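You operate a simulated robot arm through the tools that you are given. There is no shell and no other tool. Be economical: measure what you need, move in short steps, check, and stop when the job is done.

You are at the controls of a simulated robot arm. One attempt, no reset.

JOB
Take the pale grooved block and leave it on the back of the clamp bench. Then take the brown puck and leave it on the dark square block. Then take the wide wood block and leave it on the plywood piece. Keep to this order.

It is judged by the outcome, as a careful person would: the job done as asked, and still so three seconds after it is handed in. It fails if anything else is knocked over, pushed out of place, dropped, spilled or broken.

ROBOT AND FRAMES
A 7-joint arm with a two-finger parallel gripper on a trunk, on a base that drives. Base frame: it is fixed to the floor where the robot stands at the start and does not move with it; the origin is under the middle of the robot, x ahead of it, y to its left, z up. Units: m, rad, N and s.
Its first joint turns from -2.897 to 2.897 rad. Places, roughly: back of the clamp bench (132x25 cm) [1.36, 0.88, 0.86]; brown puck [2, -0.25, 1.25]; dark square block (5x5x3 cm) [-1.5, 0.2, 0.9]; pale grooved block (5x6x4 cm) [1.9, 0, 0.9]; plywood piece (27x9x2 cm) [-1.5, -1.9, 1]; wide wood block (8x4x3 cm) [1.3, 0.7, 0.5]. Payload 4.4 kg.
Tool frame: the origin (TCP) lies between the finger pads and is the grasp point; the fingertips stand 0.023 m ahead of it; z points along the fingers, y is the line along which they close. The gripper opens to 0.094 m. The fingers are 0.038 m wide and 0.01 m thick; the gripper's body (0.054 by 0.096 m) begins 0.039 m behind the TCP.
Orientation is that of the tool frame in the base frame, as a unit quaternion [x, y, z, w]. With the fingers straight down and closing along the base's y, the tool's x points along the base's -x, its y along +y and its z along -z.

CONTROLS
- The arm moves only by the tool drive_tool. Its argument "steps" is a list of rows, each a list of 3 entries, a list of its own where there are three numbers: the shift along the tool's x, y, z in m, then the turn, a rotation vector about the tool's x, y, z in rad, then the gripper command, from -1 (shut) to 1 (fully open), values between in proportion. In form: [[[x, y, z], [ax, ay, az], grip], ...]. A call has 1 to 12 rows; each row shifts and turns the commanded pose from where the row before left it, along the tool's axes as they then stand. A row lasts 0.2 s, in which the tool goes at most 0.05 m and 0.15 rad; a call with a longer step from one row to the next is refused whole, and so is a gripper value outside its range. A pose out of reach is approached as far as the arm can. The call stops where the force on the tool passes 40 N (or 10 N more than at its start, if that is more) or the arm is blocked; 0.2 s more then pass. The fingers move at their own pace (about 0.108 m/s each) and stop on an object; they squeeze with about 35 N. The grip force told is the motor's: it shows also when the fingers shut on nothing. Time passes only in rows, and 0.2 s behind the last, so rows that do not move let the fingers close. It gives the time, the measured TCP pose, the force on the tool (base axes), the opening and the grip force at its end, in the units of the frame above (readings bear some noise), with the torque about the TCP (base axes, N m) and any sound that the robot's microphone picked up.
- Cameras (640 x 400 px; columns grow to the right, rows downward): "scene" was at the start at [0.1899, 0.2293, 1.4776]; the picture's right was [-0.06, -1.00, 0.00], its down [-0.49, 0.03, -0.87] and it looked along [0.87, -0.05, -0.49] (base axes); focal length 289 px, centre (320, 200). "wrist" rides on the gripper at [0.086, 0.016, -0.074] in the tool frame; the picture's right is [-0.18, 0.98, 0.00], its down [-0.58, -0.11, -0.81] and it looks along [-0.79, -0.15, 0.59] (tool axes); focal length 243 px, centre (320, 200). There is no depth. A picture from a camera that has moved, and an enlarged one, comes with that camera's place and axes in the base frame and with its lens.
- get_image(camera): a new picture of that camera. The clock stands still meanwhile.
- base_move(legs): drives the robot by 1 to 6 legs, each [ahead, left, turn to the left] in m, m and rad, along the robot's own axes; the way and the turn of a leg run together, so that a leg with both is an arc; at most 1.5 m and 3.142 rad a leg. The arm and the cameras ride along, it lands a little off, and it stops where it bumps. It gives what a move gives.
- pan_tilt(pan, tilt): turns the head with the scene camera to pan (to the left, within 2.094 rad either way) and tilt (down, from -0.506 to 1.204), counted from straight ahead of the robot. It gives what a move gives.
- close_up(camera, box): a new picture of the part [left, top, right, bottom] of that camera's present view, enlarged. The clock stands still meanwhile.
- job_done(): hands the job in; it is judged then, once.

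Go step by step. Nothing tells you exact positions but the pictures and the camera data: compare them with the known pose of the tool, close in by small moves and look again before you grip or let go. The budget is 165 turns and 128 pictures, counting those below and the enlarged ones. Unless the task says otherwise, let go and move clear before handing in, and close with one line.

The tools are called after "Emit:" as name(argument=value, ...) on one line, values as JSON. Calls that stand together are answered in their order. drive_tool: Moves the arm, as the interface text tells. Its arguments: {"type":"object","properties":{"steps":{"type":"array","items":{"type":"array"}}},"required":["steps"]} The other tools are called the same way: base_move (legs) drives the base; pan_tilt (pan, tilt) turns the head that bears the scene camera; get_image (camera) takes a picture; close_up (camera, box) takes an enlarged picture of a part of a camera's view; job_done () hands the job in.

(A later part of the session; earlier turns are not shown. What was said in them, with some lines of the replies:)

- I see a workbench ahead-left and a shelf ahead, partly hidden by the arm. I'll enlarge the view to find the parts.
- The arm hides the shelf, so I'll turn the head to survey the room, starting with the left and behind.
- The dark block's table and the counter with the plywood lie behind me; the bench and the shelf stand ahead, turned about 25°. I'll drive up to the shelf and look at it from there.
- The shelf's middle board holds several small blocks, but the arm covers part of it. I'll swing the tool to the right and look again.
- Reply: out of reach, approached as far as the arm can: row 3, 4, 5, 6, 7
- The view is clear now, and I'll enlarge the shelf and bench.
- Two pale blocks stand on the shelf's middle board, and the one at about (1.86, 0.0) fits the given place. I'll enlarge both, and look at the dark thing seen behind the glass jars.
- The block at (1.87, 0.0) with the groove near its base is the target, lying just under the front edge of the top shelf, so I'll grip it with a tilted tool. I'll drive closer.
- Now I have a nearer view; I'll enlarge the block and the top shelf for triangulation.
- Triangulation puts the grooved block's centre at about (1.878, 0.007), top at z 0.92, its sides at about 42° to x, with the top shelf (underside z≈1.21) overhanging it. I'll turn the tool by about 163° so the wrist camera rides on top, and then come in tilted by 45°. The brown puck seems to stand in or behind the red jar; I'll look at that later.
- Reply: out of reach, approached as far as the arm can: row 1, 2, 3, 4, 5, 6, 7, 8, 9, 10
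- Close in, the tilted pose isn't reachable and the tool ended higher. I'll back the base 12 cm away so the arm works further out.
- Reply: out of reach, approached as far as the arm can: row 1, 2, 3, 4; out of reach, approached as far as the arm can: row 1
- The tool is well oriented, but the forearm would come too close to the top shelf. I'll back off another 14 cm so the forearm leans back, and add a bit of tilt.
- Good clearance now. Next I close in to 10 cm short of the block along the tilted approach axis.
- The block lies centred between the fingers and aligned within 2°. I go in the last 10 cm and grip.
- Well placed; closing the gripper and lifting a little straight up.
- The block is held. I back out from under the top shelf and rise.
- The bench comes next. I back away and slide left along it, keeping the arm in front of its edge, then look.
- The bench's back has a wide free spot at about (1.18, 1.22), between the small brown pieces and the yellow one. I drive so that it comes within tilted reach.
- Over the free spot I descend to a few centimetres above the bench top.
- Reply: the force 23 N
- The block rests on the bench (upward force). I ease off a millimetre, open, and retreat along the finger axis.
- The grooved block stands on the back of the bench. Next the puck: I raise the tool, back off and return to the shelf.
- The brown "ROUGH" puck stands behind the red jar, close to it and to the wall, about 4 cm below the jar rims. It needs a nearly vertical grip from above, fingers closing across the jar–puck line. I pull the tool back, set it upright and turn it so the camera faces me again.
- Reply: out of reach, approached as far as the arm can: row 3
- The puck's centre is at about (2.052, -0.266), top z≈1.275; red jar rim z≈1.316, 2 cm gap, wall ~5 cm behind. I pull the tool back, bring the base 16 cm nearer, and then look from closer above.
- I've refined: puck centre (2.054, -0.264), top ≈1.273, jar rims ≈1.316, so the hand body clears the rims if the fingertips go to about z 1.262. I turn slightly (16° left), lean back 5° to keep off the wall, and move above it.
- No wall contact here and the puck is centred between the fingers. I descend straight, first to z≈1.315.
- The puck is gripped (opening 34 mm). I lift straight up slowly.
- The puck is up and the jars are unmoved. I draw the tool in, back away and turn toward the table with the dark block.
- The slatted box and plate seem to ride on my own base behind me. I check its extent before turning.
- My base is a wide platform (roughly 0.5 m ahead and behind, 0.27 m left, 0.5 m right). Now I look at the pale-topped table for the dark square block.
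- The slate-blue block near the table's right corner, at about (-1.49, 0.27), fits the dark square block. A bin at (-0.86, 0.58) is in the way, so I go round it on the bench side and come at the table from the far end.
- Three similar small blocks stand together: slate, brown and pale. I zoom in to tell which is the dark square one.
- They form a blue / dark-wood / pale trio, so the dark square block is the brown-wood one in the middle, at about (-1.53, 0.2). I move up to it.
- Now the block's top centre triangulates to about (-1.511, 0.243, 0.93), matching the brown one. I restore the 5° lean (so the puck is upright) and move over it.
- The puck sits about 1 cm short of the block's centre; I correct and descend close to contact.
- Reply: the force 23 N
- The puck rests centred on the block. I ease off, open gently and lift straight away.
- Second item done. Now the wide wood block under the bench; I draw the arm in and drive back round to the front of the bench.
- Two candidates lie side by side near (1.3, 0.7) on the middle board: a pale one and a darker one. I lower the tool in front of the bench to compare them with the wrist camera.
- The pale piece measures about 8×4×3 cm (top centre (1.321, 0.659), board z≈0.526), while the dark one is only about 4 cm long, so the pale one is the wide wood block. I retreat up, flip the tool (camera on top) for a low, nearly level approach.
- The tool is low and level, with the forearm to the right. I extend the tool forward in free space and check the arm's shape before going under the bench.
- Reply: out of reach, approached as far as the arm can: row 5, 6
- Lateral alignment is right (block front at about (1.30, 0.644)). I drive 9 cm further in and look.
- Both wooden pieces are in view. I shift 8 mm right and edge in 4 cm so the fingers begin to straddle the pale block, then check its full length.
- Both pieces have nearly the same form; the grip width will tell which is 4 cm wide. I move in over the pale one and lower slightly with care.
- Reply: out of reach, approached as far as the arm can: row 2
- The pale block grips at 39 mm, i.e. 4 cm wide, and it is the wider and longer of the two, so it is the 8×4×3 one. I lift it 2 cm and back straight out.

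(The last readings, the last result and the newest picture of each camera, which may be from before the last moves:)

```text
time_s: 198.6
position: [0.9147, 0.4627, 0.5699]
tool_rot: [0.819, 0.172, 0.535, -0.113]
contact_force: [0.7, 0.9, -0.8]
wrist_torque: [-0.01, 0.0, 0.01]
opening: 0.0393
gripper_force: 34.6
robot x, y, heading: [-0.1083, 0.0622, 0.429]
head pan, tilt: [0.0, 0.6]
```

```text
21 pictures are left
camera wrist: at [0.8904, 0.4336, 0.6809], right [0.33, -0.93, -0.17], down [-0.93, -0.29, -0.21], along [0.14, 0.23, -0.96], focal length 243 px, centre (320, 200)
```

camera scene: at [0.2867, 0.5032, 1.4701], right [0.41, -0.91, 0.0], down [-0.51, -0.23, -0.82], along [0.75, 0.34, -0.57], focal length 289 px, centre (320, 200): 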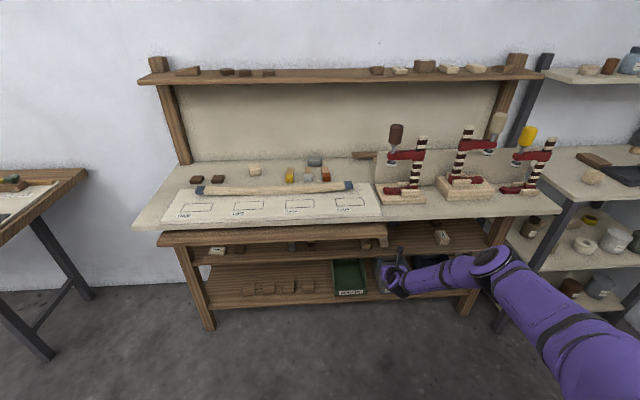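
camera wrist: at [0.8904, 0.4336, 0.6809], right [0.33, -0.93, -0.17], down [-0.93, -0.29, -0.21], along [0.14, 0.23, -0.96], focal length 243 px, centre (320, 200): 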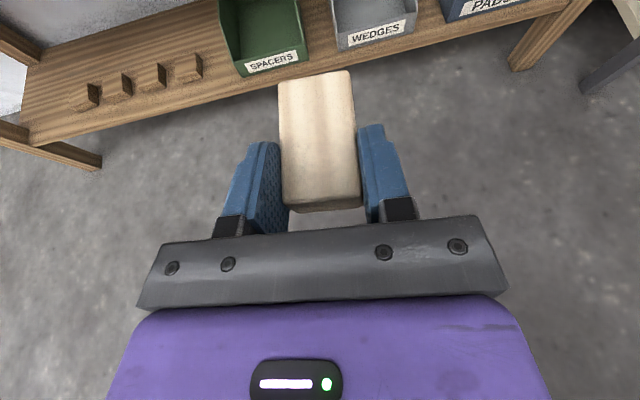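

The wood block is out. Now to the plywood on the counter behind me on the right side; I raise and retract the tool, then turn around to the left.

Emit:
drive_tool(steps=[[[0.0352, 0, -0.0318], [0, 0, 0], -1], [[0.0352, 0, -0.0318], [0, 0, 0], -1], [[0.0352, 0, -0.0318], [0, 0, 0], -1], [[0.0352, 0, -0.0318], [0, 0, 0], -1], [[0.0352, 0, -0.0318], [0, 0, 0], -1], [[0.0352, 0, -0.0318], [0, 0, 0], -1], [[0.0352, 0, -0.0318], [0, 0, 0], -1], [[0.0352, 0, -0.0318], [0, 0, 0], -1], [[0.0352, 0, -0.0318], [0, 0, 0], -1], [[0.0352, 0, -0.0318], [0, 0, 0], -1], [[0.0352, 0, -0.0318], [0, 0, 0], -1], [[0.0352, 0, -0.0318], [0, 0, 0], -1]])

Emit:
drive_tool(steps=[[[0.04, 0, -0.0175], [0, 0, 0], -1], [[0.04, 0, -0.0175], [0, 0, 0], -1], [[0.04, 0, -0.0175], [0, 0, 0], -1]])

Emit:
base_move(legs=[[0, 0, 3.13]])

Emit:
pan_tilt(pan=0.3, tilt=0.45)

Emit:
get_image(camera="scene")

```text
time_s: 201.2
position: [0.7485, 0.3874, 1.113]
tool_rot: [0.82, 0.172, 0.534, -0.113]
contact_force: [1.1, 0.6, -1.4]
wrist_torque: [-0.03, -0.01, 0.04]
opening: 0.0392
gripper_force: 34.9
robot x, y, heading: [-0.1071, 0.0629, 0.427]
head pan, tilt: [0.0, 0.6]
```

```text
time_s: 202.0
position: [0.7502, 0.3868, 1.2426]
tool_rot: [0.82, 0.173, 0.535, -0.114]
contact_force: [0.4, -1.5, -1.0]
wrist_torque: [0.01, 0.02, 0.02]
opening: 0.0392
gripper_force: 35.0
robot x, y, heading: [-0.1113, 0.064, 0.428]
head pan, tilt: [0.0, 0.6]
```

```text
time_s: 209.7
position: [-0.9717, -0.257, 1.2436]
tool_rot: [-0.172, 0.819, -0.113, -0.535]
contact_force: [-0.6, -0.4, -0.2]
wrist_torque: [0.01, 0.0, 0.01]
opening: 0.0392
gripper_force: 35.1
robot x, y, heading: [-0.1099, 0.0657, -2.716]
head pan, tilt: [0.0, 0.6]
```

```text
time_s: 210.5
position: [-0.9702, -0.2565, 1.2431]
tool_rot: [-0.171, 0.82, -0.113, -0.535]
contact_force: [0.2, -0.3, -0.5]
wrist_torque: [-0.02, 0.0, 0.04]
opening: 0.0394
gripper_force: 35.0
robot x, y, heading: [-0.1083, 0.0617, -2.719]
head pan, tilt: [0.3, 0.45]
```

```text
20 pictures are left
camera scene: at [-0.1746, -0.2528, 1.4836], right [-0.66, 0.75, 0.0], down [0.33, 0.29, -0.9], along [-0.67, -0.6, -0.44], focal length 289 px, centre (320, 200)
```

scene: 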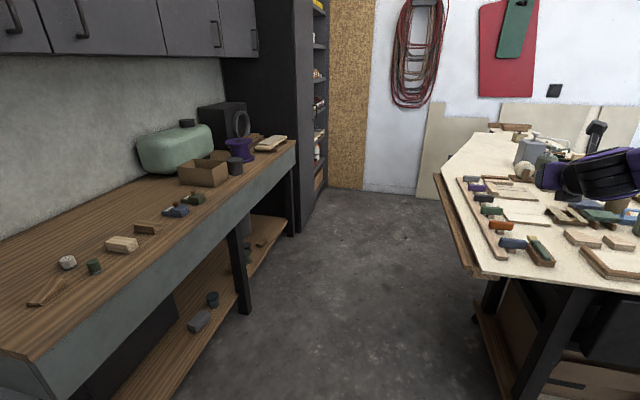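

The aisle between counter and table is about 1 m wide; the plywood board lies near the far end of the counter. I line up and drive in carefully.

Emit:
base_move(legs=[[0, 0.64, 0], [1.1, 0, 0]])

Emit:
pan_tilt(pan=0.5, tilt=0.5)

Emit:
get_image(camera="scene")

```text
time_s: 219.3
position: [-1.7114, -1.3149, 1.2429]
tool_rot: [-0.178, 0.817, -0.117, -0.535]
contact_force: [-0.3, 0.4, -0.8]
wrist_torque: [0.0, -0.06, 0.0]
opening: 0.0391
gripper_force: 35.1
robot x, y, heading: [-0.8558, -0.9789, -2.696]
head pan, tilt: [0.3, 0.45]
```

```text
time_s: 220.1
position: [-1.7108, -1.3158, 1.2427]
tool_rot: [-0.178, 0.818, -0.117, -0.534]
contact_force: [0.4, -0.2, -0.7]
wrist_torque: [0.02, -0.02, 0.02]
opening: 0.0391
gripper_force: 34.9
robot x, y, heading: [-0.856, -0.9764, -2.697]
head pan, tilt: [0.499, 0.499]
```

```text
19 pictures are left
camera scene: at [-0.9019, -1.3084, 1.4792], right [-0.81, 0.59, 0.0], down [0.28, 0.39, -0.88], along [-0.52, -0.71, -0.48], focal length 289 px, centre (320, 200)
```

scene: 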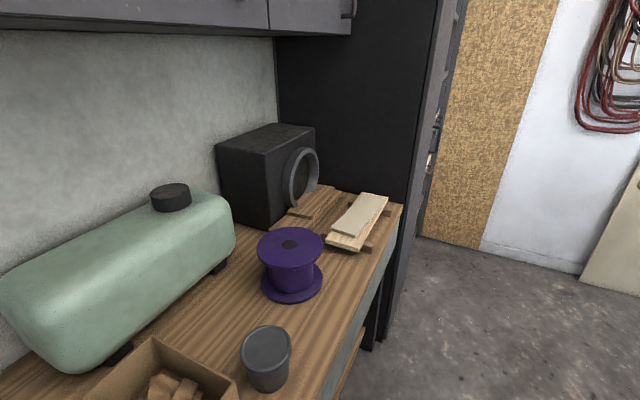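

Emit:
close_up(camera="scene", box=[270, 170, 430, 270])

```text
4.00 times, centred on (350, 220) of scene
camera zoom: at [-0.9019, -1.3084, 1.4792], right [-0.81, 0.59, 0.0], down [0.28, 0.39, -0.88], along [-0.52, -0.71, -0.48], focal length 1155 px, centre (200, 120)
```

zoom: 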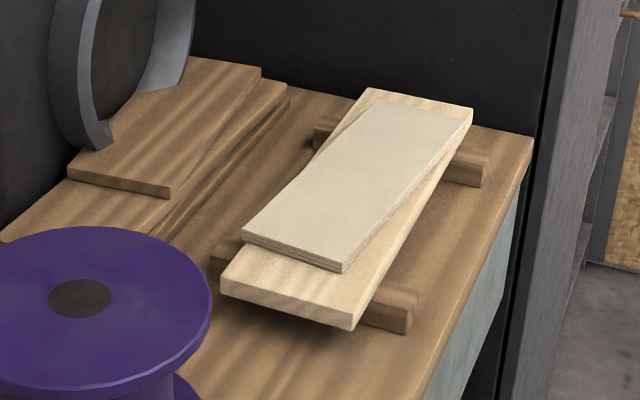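

The plywood is the thin layered board lying on top of a pine board; its top is at z≈0.955, centre (-1.523, -1.927). I swing the arm to the left, over the counter, keeping it high.

Emit:
drive_tool(steps=[[[0, -0.046, 0], [0.0719, 0, -0.0316], -1], [[0, -0.046, 0], [0.0719, 0, -0.0316], -1], [[0, -0.046, 0], [0.0719, 0, -0.0316], -1], [[0, -0.046, 0], [0.0719, 0, -0.0316], -1], [[0, -0.046, 0], [0.0719, 0, -0.0316], -1], [[0, -0.046, 0], [0.0719, 0, -0.0316], -1], [[0, -0.046, 0], [0.0719, 0, -0.0316], -1], [[0, -0.046, 0], [0.0719, 0, -0.0316], -1], [[0, -0.046, 0], [0.0719, 0, -0.0316], -1], [[0, -0.046, 0], [0.0719, 0, -0.0316], -1]])

Emit:
get_image(camera="scene")

```text
time_s: 222.3
position: [-1.3942, -1.6348, 1.2441]
tool_rot: [-0.478, 0.687, -0.313, -0.449]
contact_force: [-0.3, -0.3, -0.6]
wrist_torque: [0.02, -0.03, 0.06]
opening: 0.0393
gripper_force: 34.7
robot x, y, heading: [-0.8556, -0.9774, -2.704]
head pan, tilt: [0.499, 0.499]
```

```text
17 pictures are left
camera scene: at [-0.9023, -1.3081, 1.4793], right [-0.81, 0.59, 0.0], down [0.28, 0.39, -0.88], along [-0.52, -0.71, -0.48], focal length 289 px, centre (320, 200)
```

scene: 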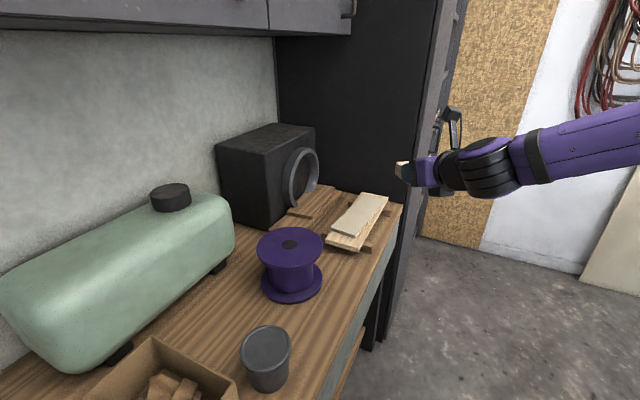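

Emit:
drive_tool(steps=[[[0, -0.046, 0], [0.0719, 0, -0.0316], -1], [[0, -0.046, 0], [0.0719, 0, -0.0316], -1], [[0, -0.046, 0], [0.0719, 0, -0.0316], -1], [[0, -0.046, 0], [0.0719, 0, -0.0316], -1], [[0, -0.046, 0], [0.0719, 0, -0.0316], -1], [[0, -0.046, 0], [0.0719, 0, -0.0316], -1], [[0, -0.046, 0], [0.0719, 0, -0.0316], -1], [[0, -0.046, 0], [0.0719, 0, -0.0316], -1], [[0, -0.046, 0], [0.0719, 0, -0.0316], -1], [[0, -0.046, 0], [0.0719, 0, -0.0316], -1]])

Emit:
get_image(camera="scene")

```text
time_s: 224.5
position: [-0.9453, -1.6345, 1.245]
tool_rot: [0.704, -0.452, 0.461, 0.296]
contact_force: [-0.4, 0.5, -0.4]
wrist_torque: [0.03, -0.02, 0.03]
opening: 0.0392
gripper_force: 35.1
robot x, y, heading: [-0.8594, -0.9848, -2.696]
head pan, tilt: [0.499, 0.499]
```

```text
16 pictures are left
camera scene: at [-0.9023, -1.3084, 1.4792], right [-0.81, 0.59, 0.0], down [0.28, 0.39, -0.88], along [-0.52, -0.71, -0.48], focal length 289 px, centre (320, 200)
```

scene: 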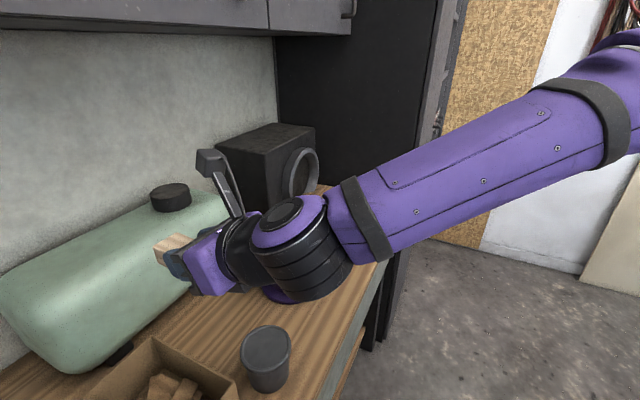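

The block is now held across, at the right distance from the counter's front; I only need to drive on about 0.64 m.

Emit:
base_move(legs=[[0.64, 0.0, 0.0]])

Emit:
pan_tilt(pan=0.9, tilt=0.7)

Emit:
get_image(camera="scene")

Emit:
get_image(camera="wrist")

```text
time_s: 228.0
position: [-1.5314, -1.9051, 1.2444]
tool_rot: [0.702, -0.456, 0.459, 0.299]
contact_force: [-0.6, -0.6, -0.3]
wrist_torque: [0.0, 0.01, -0.01]
opening: 0.0392
gripper_force: 35.1
robot x, y, heading: [-1.4345, -1.247, -2.711]
head pan, tilt: [0.499, 0.499]
```

```text
time_s: 228.9
position: [-1.5307, -1.9045, 1.2436]
tool_rot: [0.702, -0.456, 0.459, 0.299]
contact_force: [0.4, 0.4, -0.4]
wrist_torque: [0.01, -0.01, 0.01]
opening: 0.039
gripper_force: 35.6
robot x, y, heading: [-1.4369, -1.2491, -2.713]
head pan, tilt: [0.901, 0.7]
```

```text
15 pictures are left
camera scene: at [-1.449, -1.5879, 1.4615], right [-0.97, 0.24, 0.0], down [0.15, 0.63, -0.77], along [-0.18, -0.74, -0.64], focal length 289 px, centre (320, 200)
```

scene: 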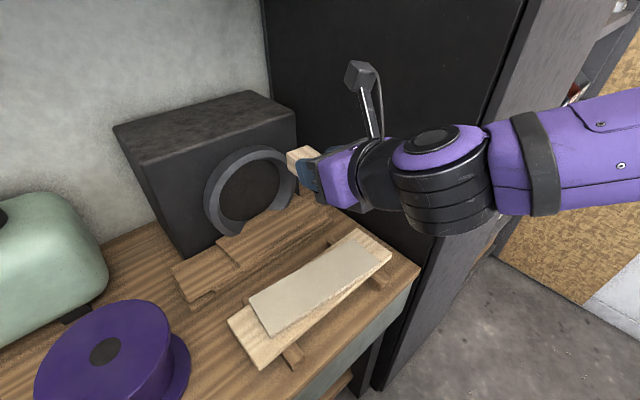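

```text
14 pictures are left
camera wrist: at [-1.5592, -1.8798, 1.3539], right [-0.93, -0.33, -0.17], down [-0.3, 0.93, -0.21], along [0.23, -0.14, -0.96], focal length 243 px, centre (320, 200)
```

wrist: 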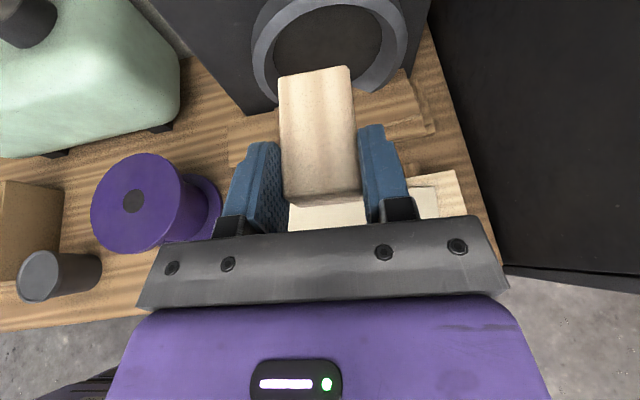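

The block is right above the plywood's centre. I lower to about 3 cm over it.

Emit:
drive_tool(steps=[[[-0.0424, 0, 0.0153], [0, 0, 0], -1], [[-0.0424, 0, 0.0153], [0, 0, 0], -1], [[-0.0411, 0, 0.018], [0, 0, 0], -1], [[-0.0411, 0, 0.018], [0, 0, 0], -1], [[-0.0366, 0, 0.016], [0, 0, 0], -1]])

Emit:
get_image(camera="wrist")

Emit:
close_up(camera="scene", box=[220, 180, 420, 380])

```text
time_s: 230.1
position: [-1.533, -1.8965, 1.0262]
tool_rot: [0.702, -0.455, 0.459, 0.299]
contact_force: [0.1, 0.8, 0.4]
wrist_torque: [0.05, 0.02, -0.02]
opening: 0.0392
gripper_force: 35.2
robot x, y, heading: [-1.4368, -1.2477, -2.713]
head pan, tilt: [0.901, 0.7]
```

```text
13 pictures are left
camera wrist: at [-1.5611, -1.8723, 1.1345], right [-0.93, -0.33, -0.17], down [-0.3, 0.93, -0.21], along [0.23, -0.15, -0.96], focal length 243 px, centre (320, 200)
```

wrist: 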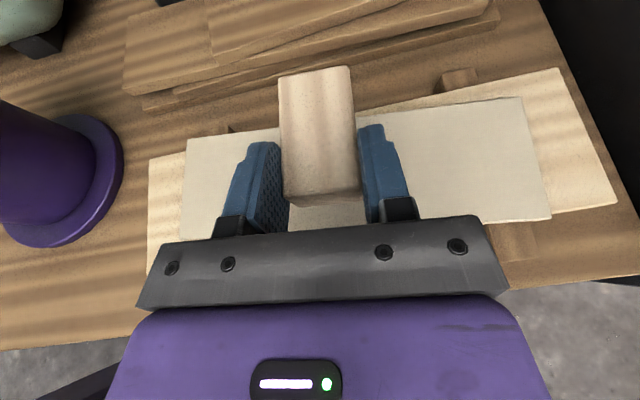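

```text
2.00 times, centred on (320, 280) of scene
camera zoom: at [-1.4487, -1.5875, 1.4615], right [-0.97, 0.24, 0.0], down [0.15, 0.63, -0.77], along [-0.18, -0.74, -0.64], focal length 577 px, centre (320, 40)
```

zoom: 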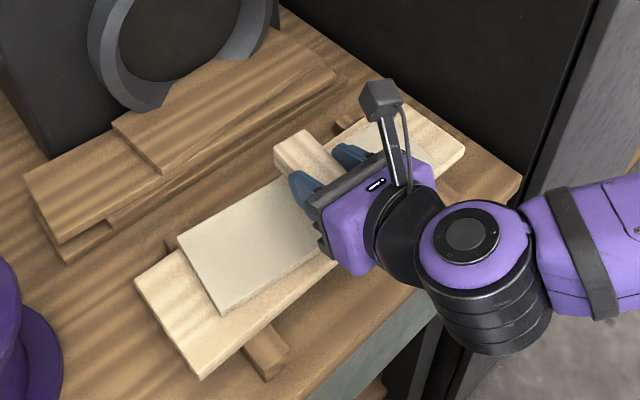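

Measured from the wrist view, the block's centre is within 5 mm of the plywood's centre. I go down in small steps until it touches.

Emit:
drive_tool(steps=[[[-0.0092, 0, 0.004], [0, 0, 0], -1], [[-0.0092, 0, 0.004], [0, 0, 0], -1], [[-0.0046, 0, 0.002], [0, 0, 0], -1], [[0, 0, 0], [0, 0, 0], -1]])

Emit:
drive_tool(steps=[[[-0.0028, 0, 0.0012], [0, 0, 0], -1], [[0, 0, 0], [0, 0, 0], -1]])

Emit:
drive_tool(steps=[[[-0.0023, 0, 0.001], [0, 0, 0], -1], [[0, 0, 0], [0, 0, 0], -1]])

```text
time_s: 231.1
position: [-1.5331, -1.8979, 0.9996]
tool_rot: [0.702, -0.455, 0.46, 0.298]
contact_force: [0.3, 0.2, 0.0]
wrist_torque: [-0.03, 0.02, -0.07]
opening: 0.0396
gripper_force: 34.5
robot x, y, heading: [-1.4367, -1.2512, -2.71]
head pan, tilt: [0.901, 0.7]
```

```text
time_s: 231.7
position: [-1.5339, -1.8979, 0.9971]
tool_rot: [0.701, -0.457, 0.459, 0.3]
contact_force: [-0.4, -0.8, 0.2]
wrist_torque: [-0.01, 0.01, -0.01]
opening: 0.0392
gripper_force: 34.7
robot x, y, heading: [-1.4357, -1.2485, -2.709]
head pan, tilt: [0.901, 0.7]
```

```text
time_s: 232.3
position: [-1.532, -1.8992, 0.9937]
tool_rot: [0.702, -0.455, 0.459, 0.298]
contact_force: [-0.4, 0.6, -0.5]
wrist_torque: [0.01, -0.02, -0.01]
opening: 0.039
gripper_force: 34.9
robot x, y, heading: [-1.4376, -1.2496, -2.709]
head pan, tilt: [0.901, 0.7]
```

Emit:
drive_tool(steps=[[[-0.0023, 0, 0.001], [0, 0, 0], -1], [[0, 0, 0], [0, 0, 0], -1]])

Emit:
drive_tool(steps=[[[-0.0023, 0, 0.001], [0, 0, 0], -1], [[0, 0, 0], [0, 0, 0], -1]])

Emit:
close_up(camera="scene", box=[260, 220, 400, 340])

```text
time_s: 232.9
position: [-1.5333, -1.8984, 0.9922]
tool_rot: [0.702, -0.456, 0.459, 0.298]
contact_force: [0.1, -0.6, -0.3]
wrist_torque: [-0.03, -0.03, 0.01]
opening: 0.0392
gripper_force: 34.9
robot x, y, heading: [-1.4371, -1.2543, -2.71]
head pan, tilt: [0.901, 0.7]
```

```text
time_s: 233.5
position: [-1.5328, -1.8983, 0.9904]
tool_rot: [0.702, -0.455, 0.459, 0.298]
contact_force: [0.8, -0.5, -0.1]
wrist_torque: [0.02, -0.01, 0.02]
opening: 0.039
gripper_force: 35.3
robot x, y, heading: [-1.4338, -1.2475, -2.709]
head pan, tilt: [0.901, 0.7]
```

```text
3.33 times, centred on (330, 280) of scene
camera zoom: at [-1.4489, -1.5879, 1.4615], right [-0.97, 0.24, 0.0], down [0.15, 0.63, -0.76], along [-0.18, -0.74, -0.64], focal length 962 px, centre (287, -67)
```

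zoom: 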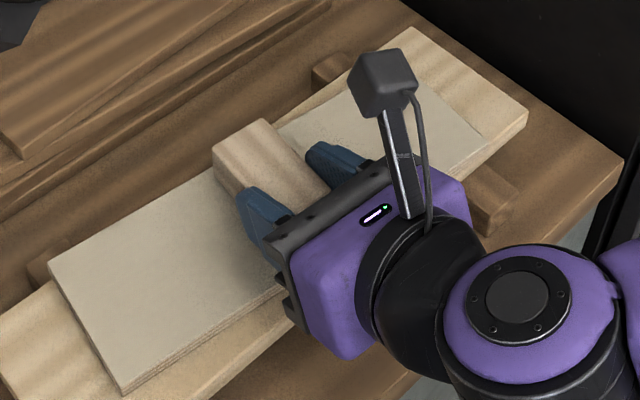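

Emit:
drive_tool(steps=[[[-0.0023, 0, 0.001], [0, 0, 0], -1], [[0, 0, 0], [0, 0, 0], -1]])

Emit:
drive_tool(steps=[[[-0.0023, 0, 0.001], [0, 0, 0], -1], [[0, 0, 0], [0, 0, 0], -1]])

Emit:
drive_tool(steps=[[[-0.0018, 0, 0.0008], [0, 0, 0], -1], [[0, 0, 0], [0, 0, 0], -1]])

```text
time_s: 234.1
position: [-1.5342, -1.8988, 0.9879]
tool_rot: [0.702, -0.455, 0.459, 0.298]
contact_force: [-0.3, -0.2, -0.7]
wrist_torque: [-0.01, 0.0, 0.01]
opening: 0.0392
gripper_force: 35.0
robot x, y, heading: [-1.4357, -1.2491, -2.714]
head pan, tilt: [0.901, 0.7]
```

```text
time_s: 234.7
position: [-1.534, -1.8999, 0.9872]
tool_rot: [0.701, -0.455, 0.46, 0.299]
contact_force: [-1.4, 1.4, 22.5]
wrist_torque: [-0.25, -0.19, -0.06]
opening: 0.0395
gripper_force: 35.3
robot x, y, heading: [-1.4355, -1.253, -2.714]
head pan, tilt: [0.901, 0.7]
```

```text
time_s: 235.3
position: [-1.5326, -1.8996, 0.985]
tool_rot: [0.702, -0.455, 0.459, 0.298]
contact_force: [-0.3, -1.4, 29.0]
wrist_torque: [-0.31, -0.14, 0.05]
opening: 0.039
gripper_force: 35.0
robot x, y, heading: [-1.4347, -1.2533, -2.708]
head pan, tilt: [0.901, 0.7]
```

It rests on the plywood. I ease off slightly, open gently and retreat along the finger axis.

Emit:
drive_tool(steps=[[[0.0018, 0, -0.0008], [0, 0, 0], -1], [[0, 0, 0], [0, 0, 0], -0.1], [[0, 0, 0], [0, 0, 0], 0.2], [[0, 0, 0], [0, 0, 0], 0.38], [[0, 0, -0.02], [0, 0, 0], 0.38], [[0, 0, -0.03], [0, 0, 0], 0.38], [[0, 0, -0.04], [0, 0, 0], 0.38], [[0.03, 0, -0.035], [0, 0, 0], 0.38], [[0.03, 0, -0.035], [0, 0, 0], 0.38]])

Emit:
get_image(camera="wrist")

Emit:
close_up(camera="scene", box=[220, 180, 420, 380])

```text
time_s: 237.3
position: [-1.5845, -1.7863, 1.1033]
tool_rot: [0.702, -0.455, 0.459, 0.298]
contact_force: [-0.5, -0.5, -0.3]
wrist_torque: [0.01, 0.01, 0.06]
opening: 0.065
gripper_force: 0.1
robot x, y, heading: [-1.4366, -1.2487, -2.706]
head pan, tilt: [0.901, 0.7]
```

```text
10 pictures are left
camera wrist: at [-1.6122, -1.7631, 1.2124], right [-0.93, -0.33, -0.17], down [-0.3, 0.93, -0.21], along [0.23, -0.14, -0.96], focal length 243 px, centre (320, 200)
```

wrist: 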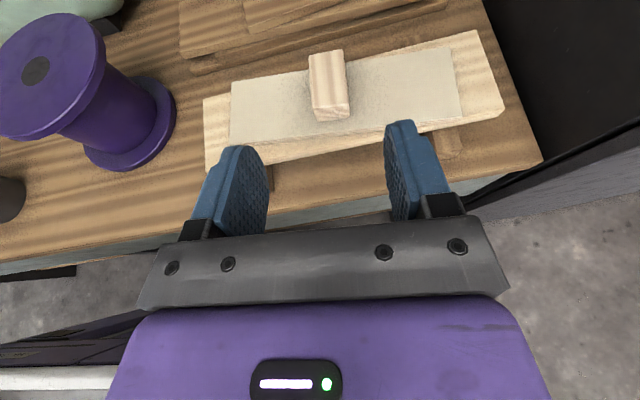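

```text
2.00 times, centred on (320, 280) of scene
camera zoom: at [-1.4489, -1.5884, 1.4613], right [-0.97, 0.24, 0.0], down [0.15, 0.63, -0.76], along [-0.18, -0.74, -0.64], focal length 577 px, centre (320, 40)
```

zoom: 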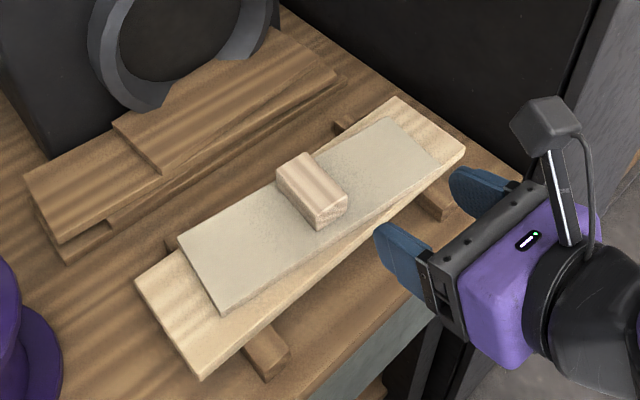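

The wood block lies flat across the middle of the plywood and the gripper is clear of it. All three items are placed, so I hand in.

Emit:
job_done()

```text
The job is handed in.
```

I finished all three moves in the order asked and handed the job in; the result of the judging isn't known to me. The grooved block is on the back of the clamp bench, the brown puck on the brown block I took for the dark square one, and the pale wood block, which I took for the wide one over a darker look-alike beside it, on the plywood.
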